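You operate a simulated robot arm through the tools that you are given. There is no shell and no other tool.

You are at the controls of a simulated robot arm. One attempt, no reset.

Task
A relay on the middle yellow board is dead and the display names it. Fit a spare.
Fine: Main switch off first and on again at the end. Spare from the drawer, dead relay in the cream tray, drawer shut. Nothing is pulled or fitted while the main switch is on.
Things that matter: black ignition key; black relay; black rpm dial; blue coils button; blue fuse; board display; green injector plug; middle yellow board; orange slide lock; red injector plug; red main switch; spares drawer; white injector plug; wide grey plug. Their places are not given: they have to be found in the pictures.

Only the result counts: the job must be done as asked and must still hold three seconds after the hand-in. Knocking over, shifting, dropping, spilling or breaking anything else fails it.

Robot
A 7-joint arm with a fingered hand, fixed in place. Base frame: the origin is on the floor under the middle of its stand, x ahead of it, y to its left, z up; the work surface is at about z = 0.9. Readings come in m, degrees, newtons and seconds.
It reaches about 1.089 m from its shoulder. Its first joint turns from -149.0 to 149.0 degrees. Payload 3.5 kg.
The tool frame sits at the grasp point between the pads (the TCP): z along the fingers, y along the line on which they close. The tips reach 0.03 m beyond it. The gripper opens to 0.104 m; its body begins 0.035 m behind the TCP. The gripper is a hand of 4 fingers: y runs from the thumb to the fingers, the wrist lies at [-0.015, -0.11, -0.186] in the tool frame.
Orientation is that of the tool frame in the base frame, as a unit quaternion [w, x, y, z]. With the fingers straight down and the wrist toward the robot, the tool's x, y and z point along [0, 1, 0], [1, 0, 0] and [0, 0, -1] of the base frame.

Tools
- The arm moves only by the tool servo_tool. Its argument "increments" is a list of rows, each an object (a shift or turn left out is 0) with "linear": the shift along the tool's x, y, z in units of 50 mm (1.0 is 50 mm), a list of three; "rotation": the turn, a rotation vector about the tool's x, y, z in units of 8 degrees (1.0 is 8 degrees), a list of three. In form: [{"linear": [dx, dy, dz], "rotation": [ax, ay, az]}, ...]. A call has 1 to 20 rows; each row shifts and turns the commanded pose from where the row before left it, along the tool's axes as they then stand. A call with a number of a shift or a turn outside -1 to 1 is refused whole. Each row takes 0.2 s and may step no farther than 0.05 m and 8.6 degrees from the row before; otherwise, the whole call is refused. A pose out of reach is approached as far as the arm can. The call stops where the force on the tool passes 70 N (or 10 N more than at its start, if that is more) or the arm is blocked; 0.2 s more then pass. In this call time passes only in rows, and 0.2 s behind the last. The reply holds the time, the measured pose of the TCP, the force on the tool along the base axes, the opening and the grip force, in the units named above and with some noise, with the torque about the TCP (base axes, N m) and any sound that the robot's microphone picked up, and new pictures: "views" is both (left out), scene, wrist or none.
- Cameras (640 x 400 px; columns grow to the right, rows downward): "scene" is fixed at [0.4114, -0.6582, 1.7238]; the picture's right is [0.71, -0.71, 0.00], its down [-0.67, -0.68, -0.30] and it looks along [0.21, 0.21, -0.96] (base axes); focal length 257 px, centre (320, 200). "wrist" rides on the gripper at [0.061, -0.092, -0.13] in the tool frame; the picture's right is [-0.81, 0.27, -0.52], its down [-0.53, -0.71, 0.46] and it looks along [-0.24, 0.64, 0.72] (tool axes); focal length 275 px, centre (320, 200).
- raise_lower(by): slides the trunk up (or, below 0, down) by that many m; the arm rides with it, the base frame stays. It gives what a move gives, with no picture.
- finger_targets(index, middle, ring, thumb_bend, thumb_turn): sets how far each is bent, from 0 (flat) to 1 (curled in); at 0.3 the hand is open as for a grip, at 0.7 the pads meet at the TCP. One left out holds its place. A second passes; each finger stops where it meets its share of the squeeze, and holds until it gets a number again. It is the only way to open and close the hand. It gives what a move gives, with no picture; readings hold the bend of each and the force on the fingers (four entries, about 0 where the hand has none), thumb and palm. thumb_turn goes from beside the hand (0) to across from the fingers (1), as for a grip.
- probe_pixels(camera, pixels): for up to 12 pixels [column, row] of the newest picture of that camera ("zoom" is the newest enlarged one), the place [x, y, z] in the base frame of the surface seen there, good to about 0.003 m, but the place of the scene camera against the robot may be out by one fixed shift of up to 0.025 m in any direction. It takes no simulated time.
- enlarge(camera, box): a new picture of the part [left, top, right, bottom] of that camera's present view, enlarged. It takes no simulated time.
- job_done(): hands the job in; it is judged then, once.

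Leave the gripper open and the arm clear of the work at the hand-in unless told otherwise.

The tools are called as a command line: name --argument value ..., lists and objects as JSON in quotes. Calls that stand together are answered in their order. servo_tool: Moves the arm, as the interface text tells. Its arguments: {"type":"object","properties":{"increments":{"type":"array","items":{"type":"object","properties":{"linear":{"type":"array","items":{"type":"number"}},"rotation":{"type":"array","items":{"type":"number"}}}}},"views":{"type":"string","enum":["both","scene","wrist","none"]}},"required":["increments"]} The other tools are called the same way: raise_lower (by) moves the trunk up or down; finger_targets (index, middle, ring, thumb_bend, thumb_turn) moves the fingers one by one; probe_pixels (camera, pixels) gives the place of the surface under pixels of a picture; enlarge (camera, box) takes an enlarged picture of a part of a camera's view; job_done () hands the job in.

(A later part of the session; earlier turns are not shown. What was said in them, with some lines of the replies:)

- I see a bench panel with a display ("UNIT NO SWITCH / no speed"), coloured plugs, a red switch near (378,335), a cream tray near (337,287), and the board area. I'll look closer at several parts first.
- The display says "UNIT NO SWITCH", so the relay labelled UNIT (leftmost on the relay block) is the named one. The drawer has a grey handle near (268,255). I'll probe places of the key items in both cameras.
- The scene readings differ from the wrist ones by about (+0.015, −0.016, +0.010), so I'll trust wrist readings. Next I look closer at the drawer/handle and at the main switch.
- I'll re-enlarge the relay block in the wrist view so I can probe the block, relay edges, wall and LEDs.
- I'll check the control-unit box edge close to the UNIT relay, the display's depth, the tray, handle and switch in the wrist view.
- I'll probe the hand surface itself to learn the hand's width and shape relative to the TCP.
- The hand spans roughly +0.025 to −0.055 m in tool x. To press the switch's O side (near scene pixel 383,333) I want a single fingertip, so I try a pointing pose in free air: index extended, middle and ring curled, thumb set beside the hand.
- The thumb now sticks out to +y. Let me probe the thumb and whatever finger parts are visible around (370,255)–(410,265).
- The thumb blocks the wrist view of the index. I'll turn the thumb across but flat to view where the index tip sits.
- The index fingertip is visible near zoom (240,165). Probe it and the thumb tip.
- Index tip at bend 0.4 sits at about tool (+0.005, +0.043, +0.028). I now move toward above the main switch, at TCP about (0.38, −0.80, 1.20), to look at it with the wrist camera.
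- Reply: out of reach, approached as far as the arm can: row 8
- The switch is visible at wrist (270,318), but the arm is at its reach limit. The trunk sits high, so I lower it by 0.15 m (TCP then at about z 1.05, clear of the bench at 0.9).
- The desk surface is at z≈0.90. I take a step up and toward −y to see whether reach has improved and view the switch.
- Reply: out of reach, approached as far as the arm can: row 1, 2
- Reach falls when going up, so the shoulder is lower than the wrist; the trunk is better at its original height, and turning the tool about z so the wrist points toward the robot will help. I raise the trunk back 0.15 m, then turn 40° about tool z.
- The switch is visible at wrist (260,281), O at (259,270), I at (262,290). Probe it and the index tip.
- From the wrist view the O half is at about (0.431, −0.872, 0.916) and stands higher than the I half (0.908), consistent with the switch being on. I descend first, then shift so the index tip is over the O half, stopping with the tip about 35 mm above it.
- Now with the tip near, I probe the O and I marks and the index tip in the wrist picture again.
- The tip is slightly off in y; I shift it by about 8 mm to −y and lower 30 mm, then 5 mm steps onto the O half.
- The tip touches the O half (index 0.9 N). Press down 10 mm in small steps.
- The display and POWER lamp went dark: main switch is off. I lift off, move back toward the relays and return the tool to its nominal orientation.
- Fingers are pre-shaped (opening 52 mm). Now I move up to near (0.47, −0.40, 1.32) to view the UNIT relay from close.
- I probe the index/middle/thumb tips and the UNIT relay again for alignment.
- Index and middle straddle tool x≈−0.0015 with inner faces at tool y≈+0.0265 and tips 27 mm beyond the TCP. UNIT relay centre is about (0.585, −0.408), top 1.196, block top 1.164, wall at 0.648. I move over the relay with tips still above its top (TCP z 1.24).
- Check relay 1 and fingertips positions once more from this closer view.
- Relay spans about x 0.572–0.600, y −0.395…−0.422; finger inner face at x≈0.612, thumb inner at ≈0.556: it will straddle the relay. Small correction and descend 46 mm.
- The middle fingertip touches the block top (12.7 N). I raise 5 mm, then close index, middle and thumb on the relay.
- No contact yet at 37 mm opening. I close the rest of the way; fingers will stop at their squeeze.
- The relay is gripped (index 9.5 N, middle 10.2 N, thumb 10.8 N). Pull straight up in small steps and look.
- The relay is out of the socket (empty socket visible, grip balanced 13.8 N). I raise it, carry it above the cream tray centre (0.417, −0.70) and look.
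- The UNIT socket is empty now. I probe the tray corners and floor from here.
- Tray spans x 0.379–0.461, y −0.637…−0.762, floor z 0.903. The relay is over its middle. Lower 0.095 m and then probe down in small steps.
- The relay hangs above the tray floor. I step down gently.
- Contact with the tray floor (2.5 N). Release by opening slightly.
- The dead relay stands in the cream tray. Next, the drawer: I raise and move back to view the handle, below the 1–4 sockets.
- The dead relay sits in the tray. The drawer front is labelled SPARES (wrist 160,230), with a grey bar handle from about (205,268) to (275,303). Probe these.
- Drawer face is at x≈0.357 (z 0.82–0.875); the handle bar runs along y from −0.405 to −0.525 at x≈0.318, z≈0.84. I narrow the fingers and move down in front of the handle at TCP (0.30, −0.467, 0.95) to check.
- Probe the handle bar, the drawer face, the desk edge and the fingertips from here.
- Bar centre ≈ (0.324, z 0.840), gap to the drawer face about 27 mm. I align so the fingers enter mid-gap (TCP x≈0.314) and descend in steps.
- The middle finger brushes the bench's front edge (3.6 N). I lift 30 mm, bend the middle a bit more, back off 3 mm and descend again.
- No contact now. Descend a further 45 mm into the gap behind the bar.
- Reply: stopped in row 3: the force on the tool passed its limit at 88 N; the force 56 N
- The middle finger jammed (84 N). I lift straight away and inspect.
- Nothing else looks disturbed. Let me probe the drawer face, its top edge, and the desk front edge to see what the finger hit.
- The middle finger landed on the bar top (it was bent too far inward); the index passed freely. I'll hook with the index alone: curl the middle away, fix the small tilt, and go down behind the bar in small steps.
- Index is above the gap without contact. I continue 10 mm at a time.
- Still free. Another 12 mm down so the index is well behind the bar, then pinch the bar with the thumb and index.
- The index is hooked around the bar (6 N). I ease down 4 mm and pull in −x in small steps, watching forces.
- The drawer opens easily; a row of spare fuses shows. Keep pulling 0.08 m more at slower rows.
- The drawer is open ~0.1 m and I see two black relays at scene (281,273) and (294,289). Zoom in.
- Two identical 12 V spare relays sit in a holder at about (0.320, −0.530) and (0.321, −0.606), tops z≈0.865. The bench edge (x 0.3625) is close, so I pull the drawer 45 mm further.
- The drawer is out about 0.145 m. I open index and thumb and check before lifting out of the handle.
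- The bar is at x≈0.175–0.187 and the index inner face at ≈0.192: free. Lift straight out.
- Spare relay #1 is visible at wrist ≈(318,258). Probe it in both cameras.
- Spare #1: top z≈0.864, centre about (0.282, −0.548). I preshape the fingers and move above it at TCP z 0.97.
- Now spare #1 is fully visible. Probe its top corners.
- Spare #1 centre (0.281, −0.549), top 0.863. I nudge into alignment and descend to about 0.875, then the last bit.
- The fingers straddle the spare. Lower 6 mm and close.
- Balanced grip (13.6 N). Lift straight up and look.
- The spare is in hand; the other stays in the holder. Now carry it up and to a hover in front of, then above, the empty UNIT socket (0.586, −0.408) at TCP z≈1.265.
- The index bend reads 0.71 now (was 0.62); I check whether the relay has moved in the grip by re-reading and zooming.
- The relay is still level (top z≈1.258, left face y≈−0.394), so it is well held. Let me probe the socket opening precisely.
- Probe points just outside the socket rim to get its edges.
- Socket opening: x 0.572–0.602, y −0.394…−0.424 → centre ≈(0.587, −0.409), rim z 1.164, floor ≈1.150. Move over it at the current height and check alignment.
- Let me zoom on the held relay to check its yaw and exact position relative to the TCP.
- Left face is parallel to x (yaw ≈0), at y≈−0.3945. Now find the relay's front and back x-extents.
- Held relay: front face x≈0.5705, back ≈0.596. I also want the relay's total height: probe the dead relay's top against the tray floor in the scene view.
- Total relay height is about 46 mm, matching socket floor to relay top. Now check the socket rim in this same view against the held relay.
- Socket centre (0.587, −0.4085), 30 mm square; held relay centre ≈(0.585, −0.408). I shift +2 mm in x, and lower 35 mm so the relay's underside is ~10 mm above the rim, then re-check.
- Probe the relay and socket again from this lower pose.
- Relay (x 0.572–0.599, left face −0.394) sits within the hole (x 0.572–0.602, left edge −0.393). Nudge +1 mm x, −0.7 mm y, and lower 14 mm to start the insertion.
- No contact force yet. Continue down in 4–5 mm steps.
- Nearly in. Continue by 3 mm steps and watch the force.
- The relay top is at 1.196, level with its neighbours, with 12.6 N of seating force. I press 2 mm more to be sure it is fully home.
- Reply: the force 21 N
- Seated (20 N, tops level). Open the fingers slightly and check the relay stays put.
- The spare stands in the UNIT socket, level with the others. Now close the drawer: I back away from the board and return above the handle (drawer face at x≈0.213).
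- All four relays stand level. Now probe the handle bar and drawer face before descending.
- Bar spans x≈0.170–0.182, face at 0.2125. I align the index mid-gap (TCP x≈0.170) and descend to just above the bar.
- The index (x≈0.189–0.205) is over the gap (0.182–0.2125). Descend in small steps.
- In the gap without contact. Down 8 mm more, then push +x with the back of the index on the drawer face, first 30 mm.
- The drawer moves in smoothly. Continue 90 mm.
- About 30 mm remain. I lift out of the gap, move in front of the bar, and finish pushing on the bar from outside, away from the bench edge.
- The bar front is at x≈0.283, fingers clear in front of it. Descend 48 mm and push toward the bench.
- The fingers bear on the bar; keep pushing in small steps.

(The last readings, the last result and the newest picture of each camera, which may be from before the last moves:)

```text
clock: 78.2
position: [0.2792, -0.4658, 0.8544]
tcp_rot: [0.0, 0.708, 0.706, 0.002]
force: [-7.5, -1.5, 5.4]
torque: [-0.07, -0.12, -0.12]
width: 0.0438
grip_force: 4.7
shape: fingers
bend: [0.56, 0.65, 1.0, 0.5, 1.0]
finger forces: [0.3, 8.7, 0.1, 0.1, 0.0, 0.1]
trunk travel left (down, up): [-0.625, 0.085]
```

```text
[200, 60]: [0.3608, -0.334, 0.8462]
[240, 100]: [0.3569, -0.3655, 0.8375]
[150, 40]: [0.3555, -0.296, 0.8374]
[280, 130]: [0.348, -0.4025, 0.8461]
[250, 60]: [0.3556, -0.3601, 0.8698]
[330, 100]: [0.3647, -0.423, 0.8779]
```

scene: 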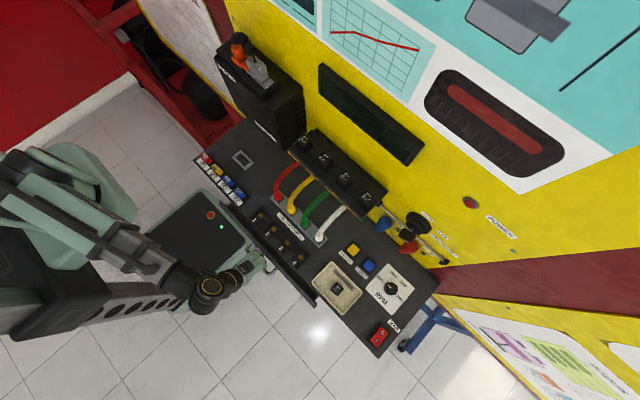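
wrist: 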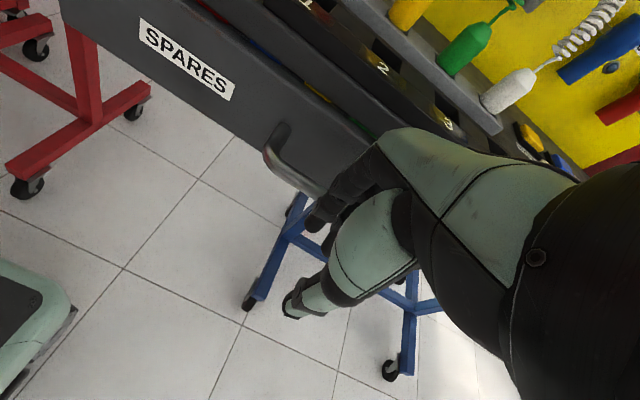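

The face is back at x≈0.357, its original closed position, with 7.5 N resistance. A final 3 mm press to be sure it is shut, then back off.

servo_tool --increments '[{"linear": [0, 0.06, 0]}]' --views "none"

servo_tool --increments '[{"linear": [0, -0.4, 0]}, {"linear": [0, -0.5, 0]}, {"linear": [0, 0, -0.8]}, {"linear": [0, 0, -1]}, {"linear": [0, 0, -1]}, {"linear": [0, 0, -1]}, {"linear": [0, 0, -1]}]' --views "both"

enlarge --camera "wrist" --box '[60, 150, 360, 350]'

probe_pixels --camera "zoom" --pixels '[[100, 100], [200, 160], [300, 220], [400, 270], [330, 240], [250, 190], [150, 130], [350, 270]]'

```text
clock: 78.6
position: [0.2829, -0.4654, 0.8536]
tcp_rot: [0.001, 0.707, 0.707, 0.0]
force: [-13.9, -4.4, 9.8]
torque: [-0.12, -0.27, -0.24]
width: 0.0401
grip_force: 8.3
shape: fingers
bend: [0.58, 0.67, 1.0, 0.5, 1.0]
finger forces: [3.6, 13.1, 0.0, 0.0, 0.1, 0.0]
trunk travel left (down, up): [-0.625, 0.085]
```

```text
clock: 80.2
position: [0.2418, -0.4643, 1.0888]
tcp_rot: [0.001, 0.708, 0.706, 0.0]
force: [0.8, -0.1, 0.7]
torque: [-0.01, -0.03, -0.01]
width: 0.0435
grip_force: 0.1
shape: fingers
bend: [0.56, 0.6, 1.0, 0.5, 1.0]
finger forces: [0.1, 0.0, 0.1, 0.0, 0.0, 0.1]
trunk travel left (down, up): [-0.625, 0.085]
```

scene: 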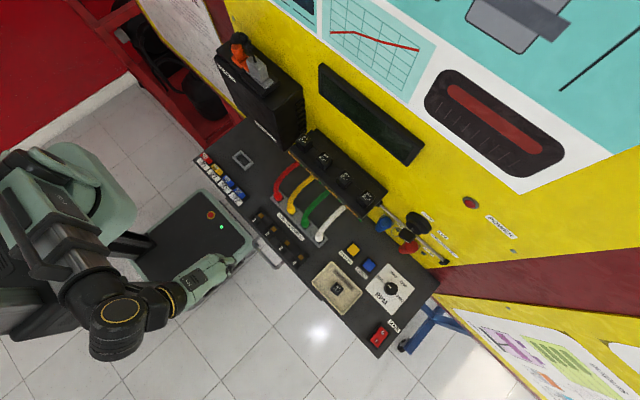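
wrist: 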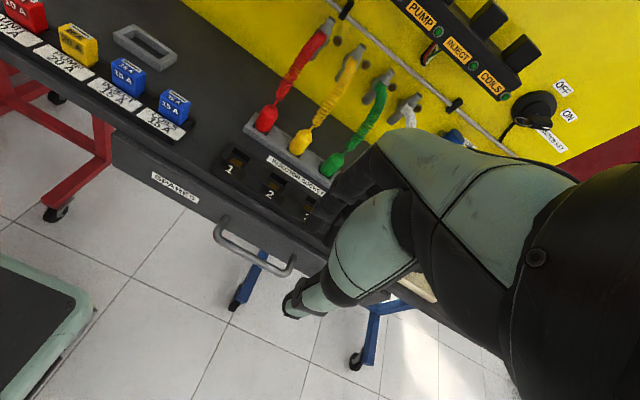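

```text
2.00 times, centred on (210, 250) of wrist
```

zoom: 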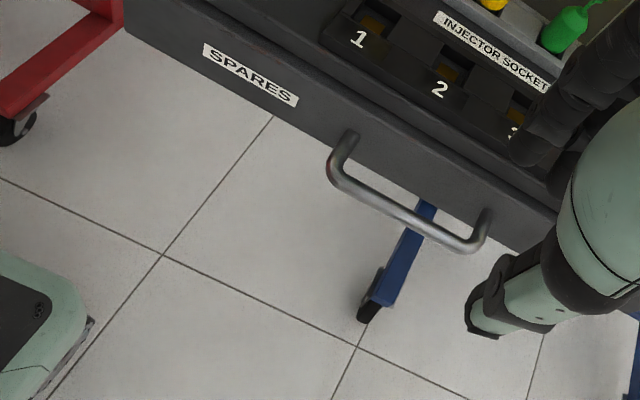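

```text
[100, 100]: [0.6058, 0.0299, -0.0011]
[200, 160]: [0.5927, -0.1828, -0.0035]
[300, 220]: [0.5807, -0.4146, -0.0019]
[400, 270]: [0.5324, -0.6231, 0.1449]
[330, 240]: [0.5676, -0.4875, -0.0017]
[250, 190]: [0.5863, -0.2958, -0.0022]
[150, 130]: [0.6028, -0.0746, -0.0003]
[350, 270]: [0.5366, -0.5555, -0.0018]
```

The drawer looks shut. Verify the face and bar positions.

probe_pixels --camera "zoom" --pixels '[[160, 25], [250, 75], [330, 110], [420, 165], [500, 210], [340, 185], [380, 205], [430, 230], [460, 245], [300, 70], [530, 235]]'

enlarge --camera "scene" --box '[200, 190, 330, 310]'

```text
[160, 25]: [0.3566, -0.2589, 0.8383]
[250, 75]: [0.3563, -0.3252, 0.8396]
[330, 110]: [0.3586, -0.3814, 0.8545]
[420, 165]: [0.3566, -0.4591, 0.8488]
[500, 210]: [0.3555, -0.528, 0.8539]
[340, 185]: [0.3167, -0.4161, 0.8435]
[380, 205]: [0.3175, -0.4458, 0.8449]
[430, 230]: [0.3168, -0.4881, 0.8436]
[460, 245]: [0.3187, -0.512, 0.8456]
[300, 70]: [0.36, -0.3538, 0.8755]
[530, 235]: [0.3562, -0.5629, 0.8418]
```

```text
3.33 times, centred on (265, 250) of scene
```

zoom: 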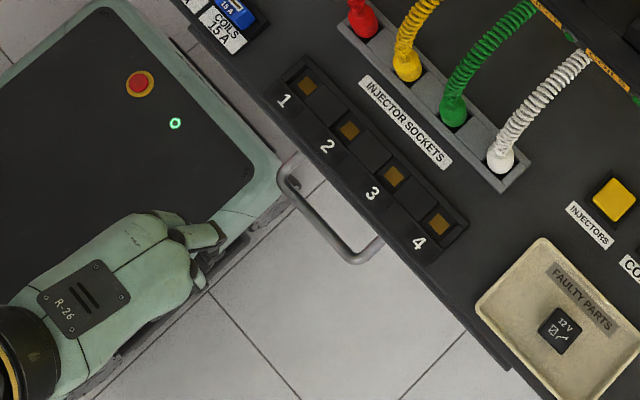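

The drawer is shut (face x≈0.356, as at the start). Now set the pointing pose and head back to the main switch to press the I half.

finger_targets --index 0.4 --middle 1.0 --ring 1.0 --thumb_bend 0.0 --thumb_turn 1.0

servo_tool --increments '[{"linear": [-0.568, 0.608, -0.4]}, {"linear": [-0.568, 0.608, -0.4]}, {"linear": [-0.568, 0.608, -0.4]}, {"linear": [-0.568, 0.608, -0.4]}, {"linear": [-0.568, 0.608, -0.4]}, {"rotation": [0, 0, 1]}, {"rotation": [0, 0, 1]}, {"rotation": [0, 0, 1]}, {"rotation": [0, 0, 1]}, {"rotation": [0, 0, 1]}, {"linear": [-0.638, 0.536, 0.333]}, {"linear": [-0.638, 0.536, 0.333]}, {"linear": [-0.638, 0.536, 0.333]}, {"linear": [-0.638, 0.536, 0.333]}, {"linear": [-0.638, 0.536, 0.333]}, {"linear": [-0.638, 0.536, 0.333]}]' --views "both"

enlarge --camera "wrist" --box '[220, 160, 400, 320]'

```text
clock: 81.2
position: [0.2416, -0.4659, 1.0883]
tcp_rot: [0.001, 0.708, 0.706, 0.001]
force: [-0.1, 0.0, 0.4]
torque: [0.01, 0.02, -0.01]
width: 0.1097
grip_force: 0.0
shape: fingers
bend: [0.4, 1.0, 1.0, 0.0, 0.95]
finger forces: [0.0, 0.1, 0.0, 0.0, 0.0, 0.0]
trunk travel left (down, up): [-0.625, 0.085]
```

```text
clock: 84.6
position: [0.3881, -0.8578, 1.0937]
tcp_rot: [0.0, 0.906, 0.422, 0.001]
force: [-0.3, -0.3, -0.5]
torque: [0.0, 0.01, -0.02]
width: 0.11
grip_force: 0.0
shape: fingers
bend: [0.4, 1.0, 1.0, 0.0, 0.95]
finger forces: [0.0, 0.0, 0.0, 0.0, 0.0, 0.1]
trunk travel left (down, up): [-0.625, 0.085]
```

scene: 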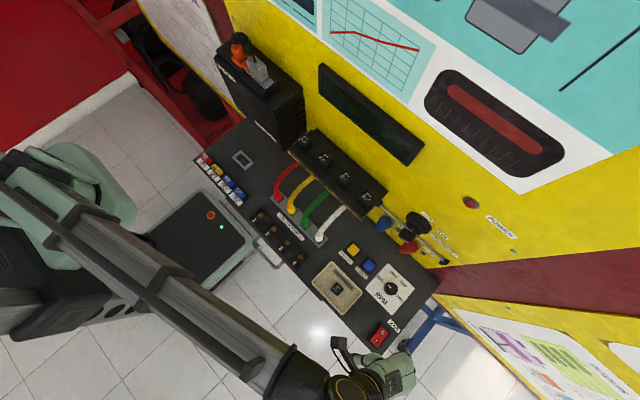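
wrist: 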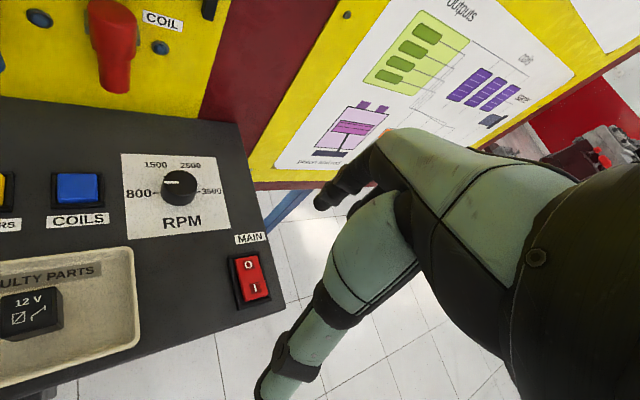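

```text
2.50 times, centred on (310, 240) of wrist
```

zoom: 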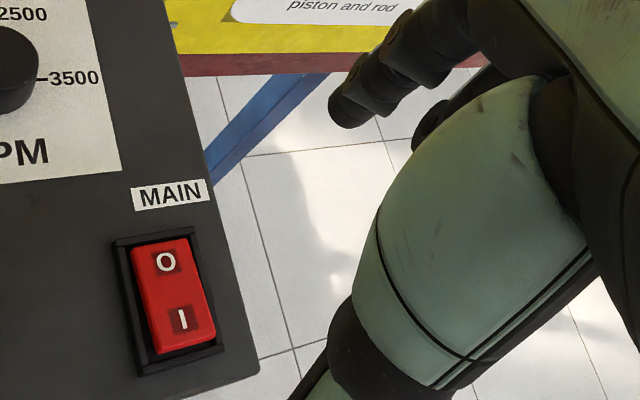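

Probe the rocker's I half and the index tip from this pose.

probe_pixels --camera "zoom" --pixels '[[166, 262], [183, 320], [186, 335], [170, 335], [205, 330], [175, 290], [195, 345], [340, 110], [345, 120], [355, 95], [185, 245], [150, 350]]'

```text
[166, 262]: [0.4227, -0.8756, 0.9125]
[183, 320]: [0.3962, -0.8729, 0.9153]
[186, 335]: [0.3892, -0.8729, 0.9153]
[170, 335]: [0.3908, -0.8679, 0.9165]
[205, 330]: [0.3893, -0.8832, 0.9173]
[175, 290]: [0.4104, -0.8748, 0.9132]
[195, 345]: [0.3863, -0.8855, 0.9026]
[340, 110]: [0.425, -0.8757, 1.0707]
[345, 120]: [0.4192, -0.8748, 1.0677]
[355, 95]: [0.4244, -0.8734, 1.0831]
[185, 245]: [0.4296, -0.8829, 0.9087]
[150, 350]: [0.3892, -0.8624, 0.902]
```

I half centre ≈(0.396, −0.874, 0.9155). I shift so the index tip comes over (0.393, −0.874) and descend 0.11 m, leaving ~40 mm.

servo_tool --increments '[{"linear": [-0.332, -0.583, 0.5]}, {"linear": [0, 0, 0.9]}, {"linear": [0, 0, 0.8]}]' --views "both"

enlarge --camera "wrist" --box '[230, 140, 430, 300]'

probe_pixels --camera "zoom" --pixels '[[290, 160], [295, 170], [300, 150], [310, 130], [280, 250], [270, 230], [260, 200], [290, 270]]'

```text
clock: 85.4
position: [0.3563, -0.8507, 0.9801]
tcp_rot: [0.001, 0.907, 0.422, 0.0]
force: [-0.2, 0.0, 0.1]
torque: [-0.02, 0.05, 0.01]
width: 0.1101
grip_force: 0.0
shape: fingers
bend: [0.4, 1.0, 1.0, 0.0, 0.95]
finger forces: [0.1, 0.1, 0.0, 0.0, 0.1, 0.0]
trunk travel left (down, up): [-0.625, 0.085]
```

scene: 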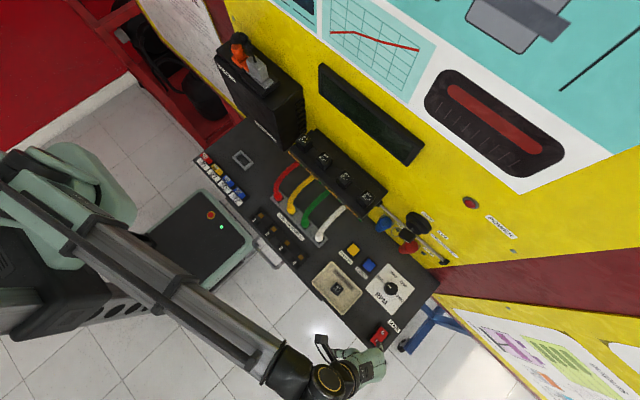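
wrist: 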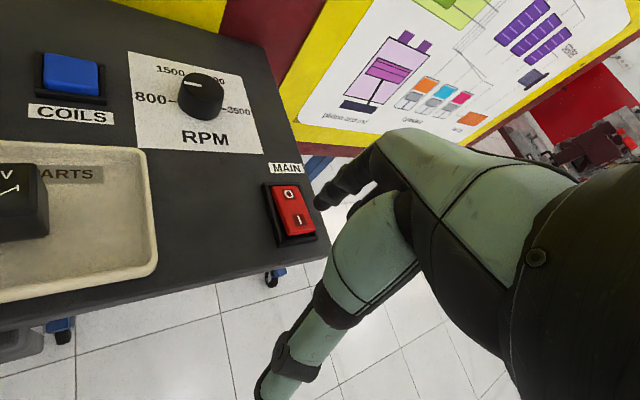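

```text
2.50 times, centred on (330, 220) of wrist
```

zoom: 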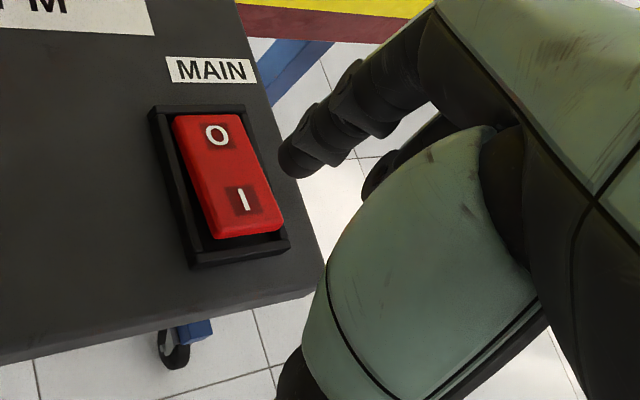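

```text
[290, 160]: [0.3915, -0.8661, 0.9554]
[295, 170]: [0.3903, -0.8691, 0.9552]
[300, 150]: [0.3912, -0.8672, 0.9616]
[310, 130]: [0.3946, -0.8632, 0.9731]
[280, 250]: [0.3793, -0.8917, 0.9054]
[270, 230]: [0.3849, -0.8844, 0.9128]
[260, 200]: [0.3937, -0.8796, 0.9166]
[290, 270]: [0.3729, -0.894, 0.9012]
```

The tip is almost over the I half. Small −y correction and lower 30 mm, then press in 5 mm steps.

servo_tool --increments '[{"linear": [-0.088, 0.02, 0.3]}, {"linear": [0, 0, 0.3]}, {"linear": [0, 0, 0.1]}]' --views "wrist"

enlarge --camera "wrist" --box '[230, 140, 430, 300]'

```text
clock: 86.2
position: [0.3536, -0.8536, 0.9461]
tcp_rot: [0.0, 0.907, 0.422, 0.0]
force: [-0.1, 0.9, 0.9]
torque: [-0.02, -0.04, 0.01]
width: 0.1097
grip_force: 0.4
shape: fingers
bend: [0.4, 1.0, 1.0, 0.0, 0.95]
finger forces: [1.1, 0.0, 0.1, 0.0, 0.1, 0.1]
trunk travel left (down, up): [-0.625, 0.085]
```

wrist: 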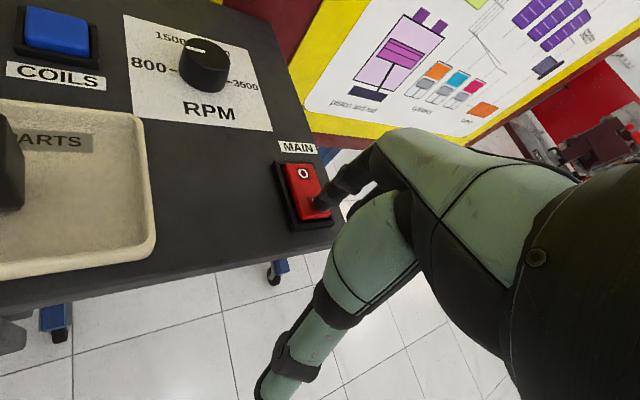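

```text
2.50 times, centred on (330, 220) of wrist
```

zoom: 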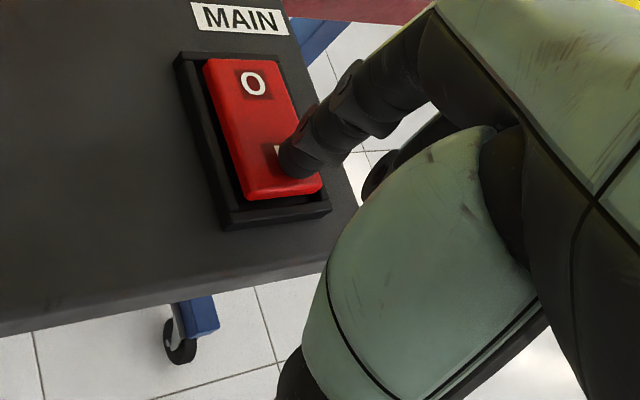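

The tip touches the I half (1.1 N). Press 10 mm.

servo_tool --increments '[{"linear": [0, 0, 0.1]}, {"linear": [0, 0, 0.1]}]' --views "both"

enlarge --camera "scene" --box '[300, 60, 500, 230]'

enlarge --camera "wrist" --box '[230, 140, 430, 300]'

```text
clock: 86.8
position: [0.3522, -0.8529, 0.9419]
tcp_rot: [0.004, 0.907, 0.421, 0.001]
force: [-6.0, 4.4, 29.0]
torque: [-0.64, -1.26, 0.07]
width: 0.112
grip_force: 15.1
shape: fingers
bend: [0.39, 1.0, 1.0, 0.0, 0.95]
finger forces: [30.6, 0.0, 0.0, 0.0, 0.1, 0.0]
trunk travel left (down, up): [-0.625, 0.085]
```

scene: 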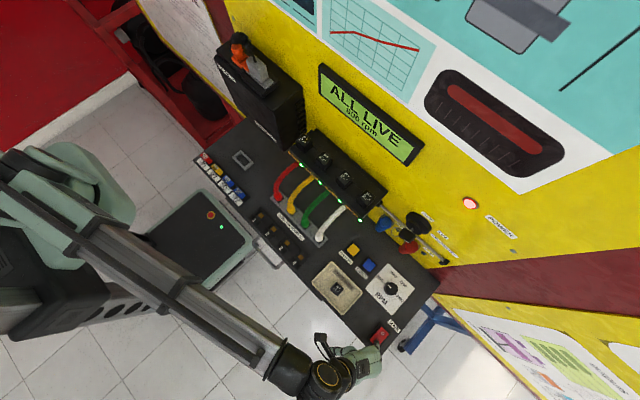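
wrist: 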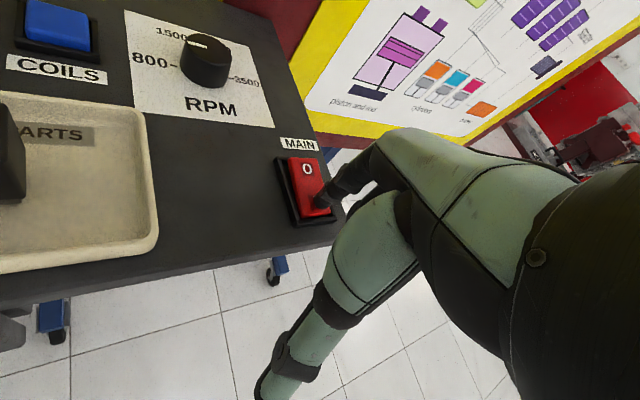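

```text
2.35 times, centred on (400, 145) of scene
```

zoom: 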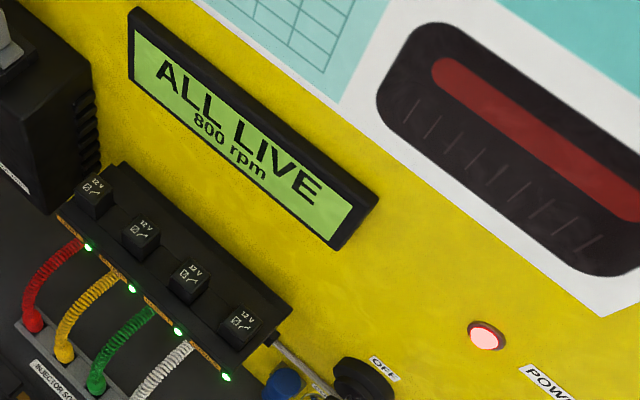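

```text
2.50 times, centred on (330, 220) of wrist
```

zoom: 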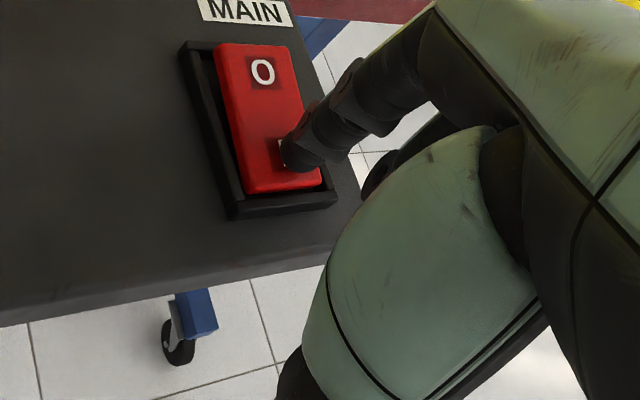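

The display reads "ALL LIVE / 800 rpm", all four LEDs are green and the POWER lamp is lit. I lift off and move the arm clear, then open the hand.

servo_tool --increments '[{"linear": [0, 0, -0.6]}, {"linear": [0, 0, -1]}, {"linear": [0, 0, -1]}, {"linear": [0, 0, -1]}, {"linear": [0.638, -0.536, -0.333]}, {"linear": [0.638, -0.536, -0.333]}, {"linear": [0.638, -0.536, -0.333]}, {"linear": [0.638, -0.536, -0.333]}, {"linear": [0.638, -0.536, -0.333]}, {"linear": [0.638, -0.536, -0.333]}]' --views "both"

finger_targets --index 0.3 --middle 0.3 --ring 0.3 --thumb_bend 0.3 --thumb_turn 1.0

servo_tool --increments '[{"linear": [0, -0.8, -0.4]}, {"linear": [0, -0.8, -0.4]}]' --views "both"

enlarge --camera "scene" --box '[290, 60, 430, 200]'

enlarge --camera "scene" --box '[220, 190, 420, 370]'

```text
clock: 89.0
position: [0.3522, -0.6039, 1.2188]
tcp_rot: [0.0, 0.906, 0.423, 0.0]
force: [0.5, -0.5, -0.5]
torque: [0.03, -0.01, 0.0]
width: 0.1103
grip_force: 0.1
shape: fingers
bend: [0.4, 1.0, 1.0, 0.0, 0.95]
finger forces: [0.0, 0.0, 0.1, 0.0, 0.1, 0.0]
trunk travel left (down, up): [-0.625, 0.085]
```

scene: 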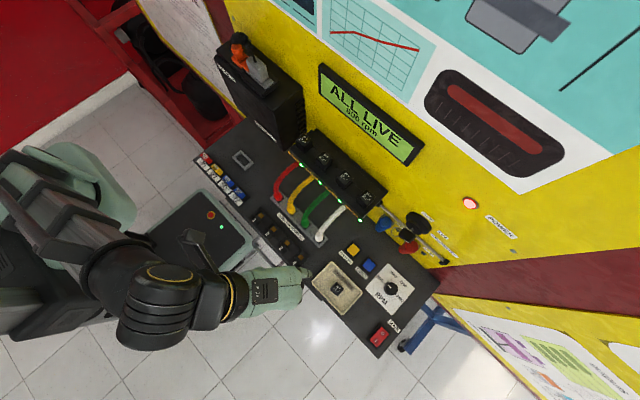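
wrist: 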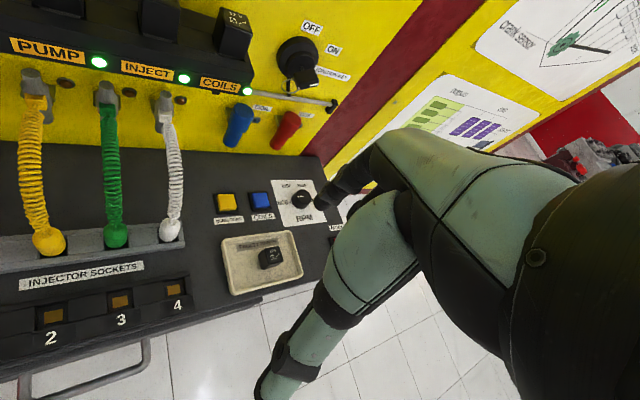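

```text
clock: 90.0
position: [0.3514, -0.6049, 1.219]
tcp_rot: [0.0, 0.906, 0.422, 0.001]
force: [-0.1, -1.2, 0.3]
torque: [0.0, 0.01, 0.0]
width: 0.1033
grip_force: 0.1
shape: fingers
bend: [0.3, 0.3, 0.3, 0.3, 0.97]
finger forces: [0.1, 0.0, 0.0, 0.1, 0.0, 0.1]
trunk travel left (down, up): [-0.625, 0.085]
```

```text
clock: 90.6
position: [0.2949, -0.5538, 1.2594]
tcp_rot: [0.001, 0.906, 0.423, -0.001]
force: [0.6, 0.6, 0.5]
torque: [0.0, -0.02, 0.05]
width: 0.1031
grip_force: 0.1
shape: fingers
bend: [0.3, 0.3, 0.3, 0.3, 0.97]
finger forces: [0.0, 0.0, 0.0, 0.0, 0.0, 0.0]
trunk travel left (down, up): [-0.625, 0.085]
```

scene: 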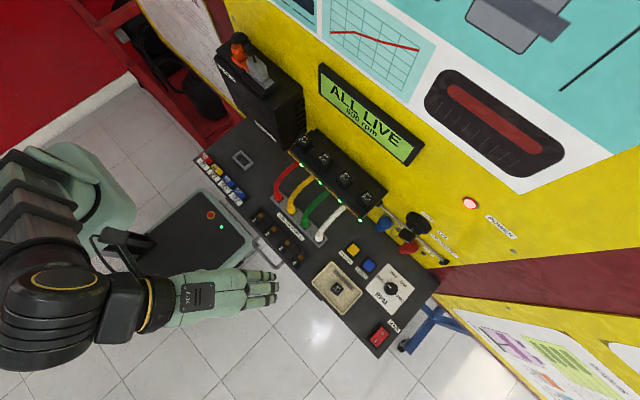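
wrist: 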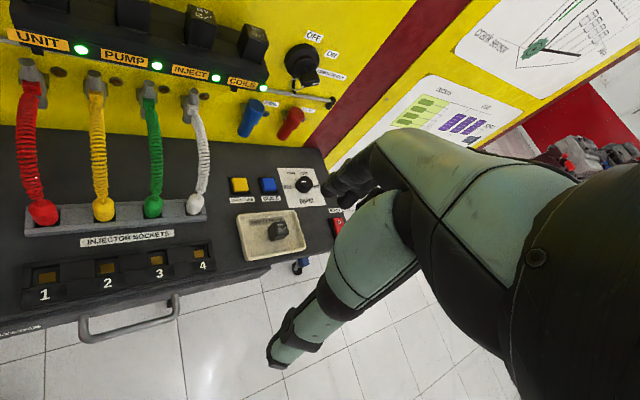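

```text
2.86 times, centred on (360, 130) of scene
```

zoom: 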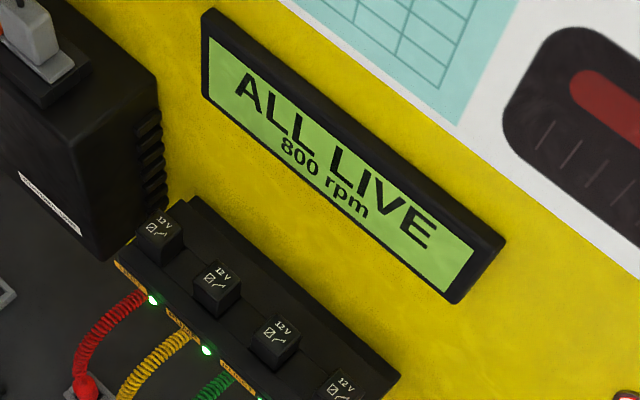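

```text
2.22 times, centred on (320, 280) of scene
```

zoom: 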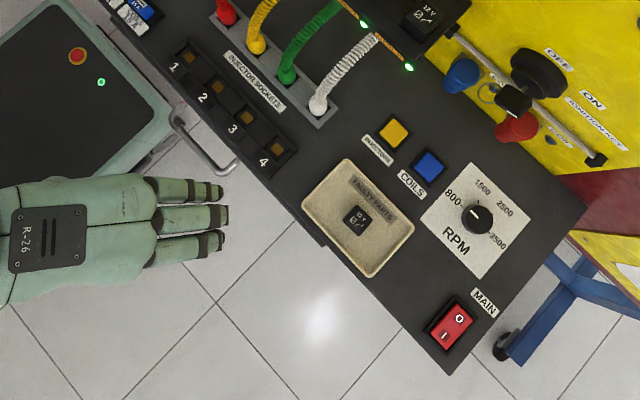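

The display shows ALL LIVE, the main switch is on and the drawer is shut. The dead relay is in the cream tray, and the hand is open and clear of the work. I hand the job in.

job_done

```text
The job is handed in.
```

The dead UNIT relay has been replaced, and the job is handed in. After I switched the main back on, the display read "ALL LIVE / 800 rpm", with all four relay lights green and the POWER lamp lit.

- **Main switch:** I pressed it off first and confirmed the display and POWER lamp went dark. I switched it on again only after the spare was fitted and the drawer shut.
- **Relay swap:** I pulled the relay named on the display, UNIT. The spare from the drawer is in its socket, level with the other three relays.
- **Dead relay:** It stands in the cream "FAULTY PARTS" tray.
- **Drawer:** It is shut, with its front back where it was at the start. The second spare relay is still in its holder inside.

While I was reaching for the drawer handle, one finger landed on top of the bar. The push reached 88 N before the arm stopped. I lifted off at once, and nothing looked moved or damaged afterwards.

The hand is open and the arm is clear of the bench.
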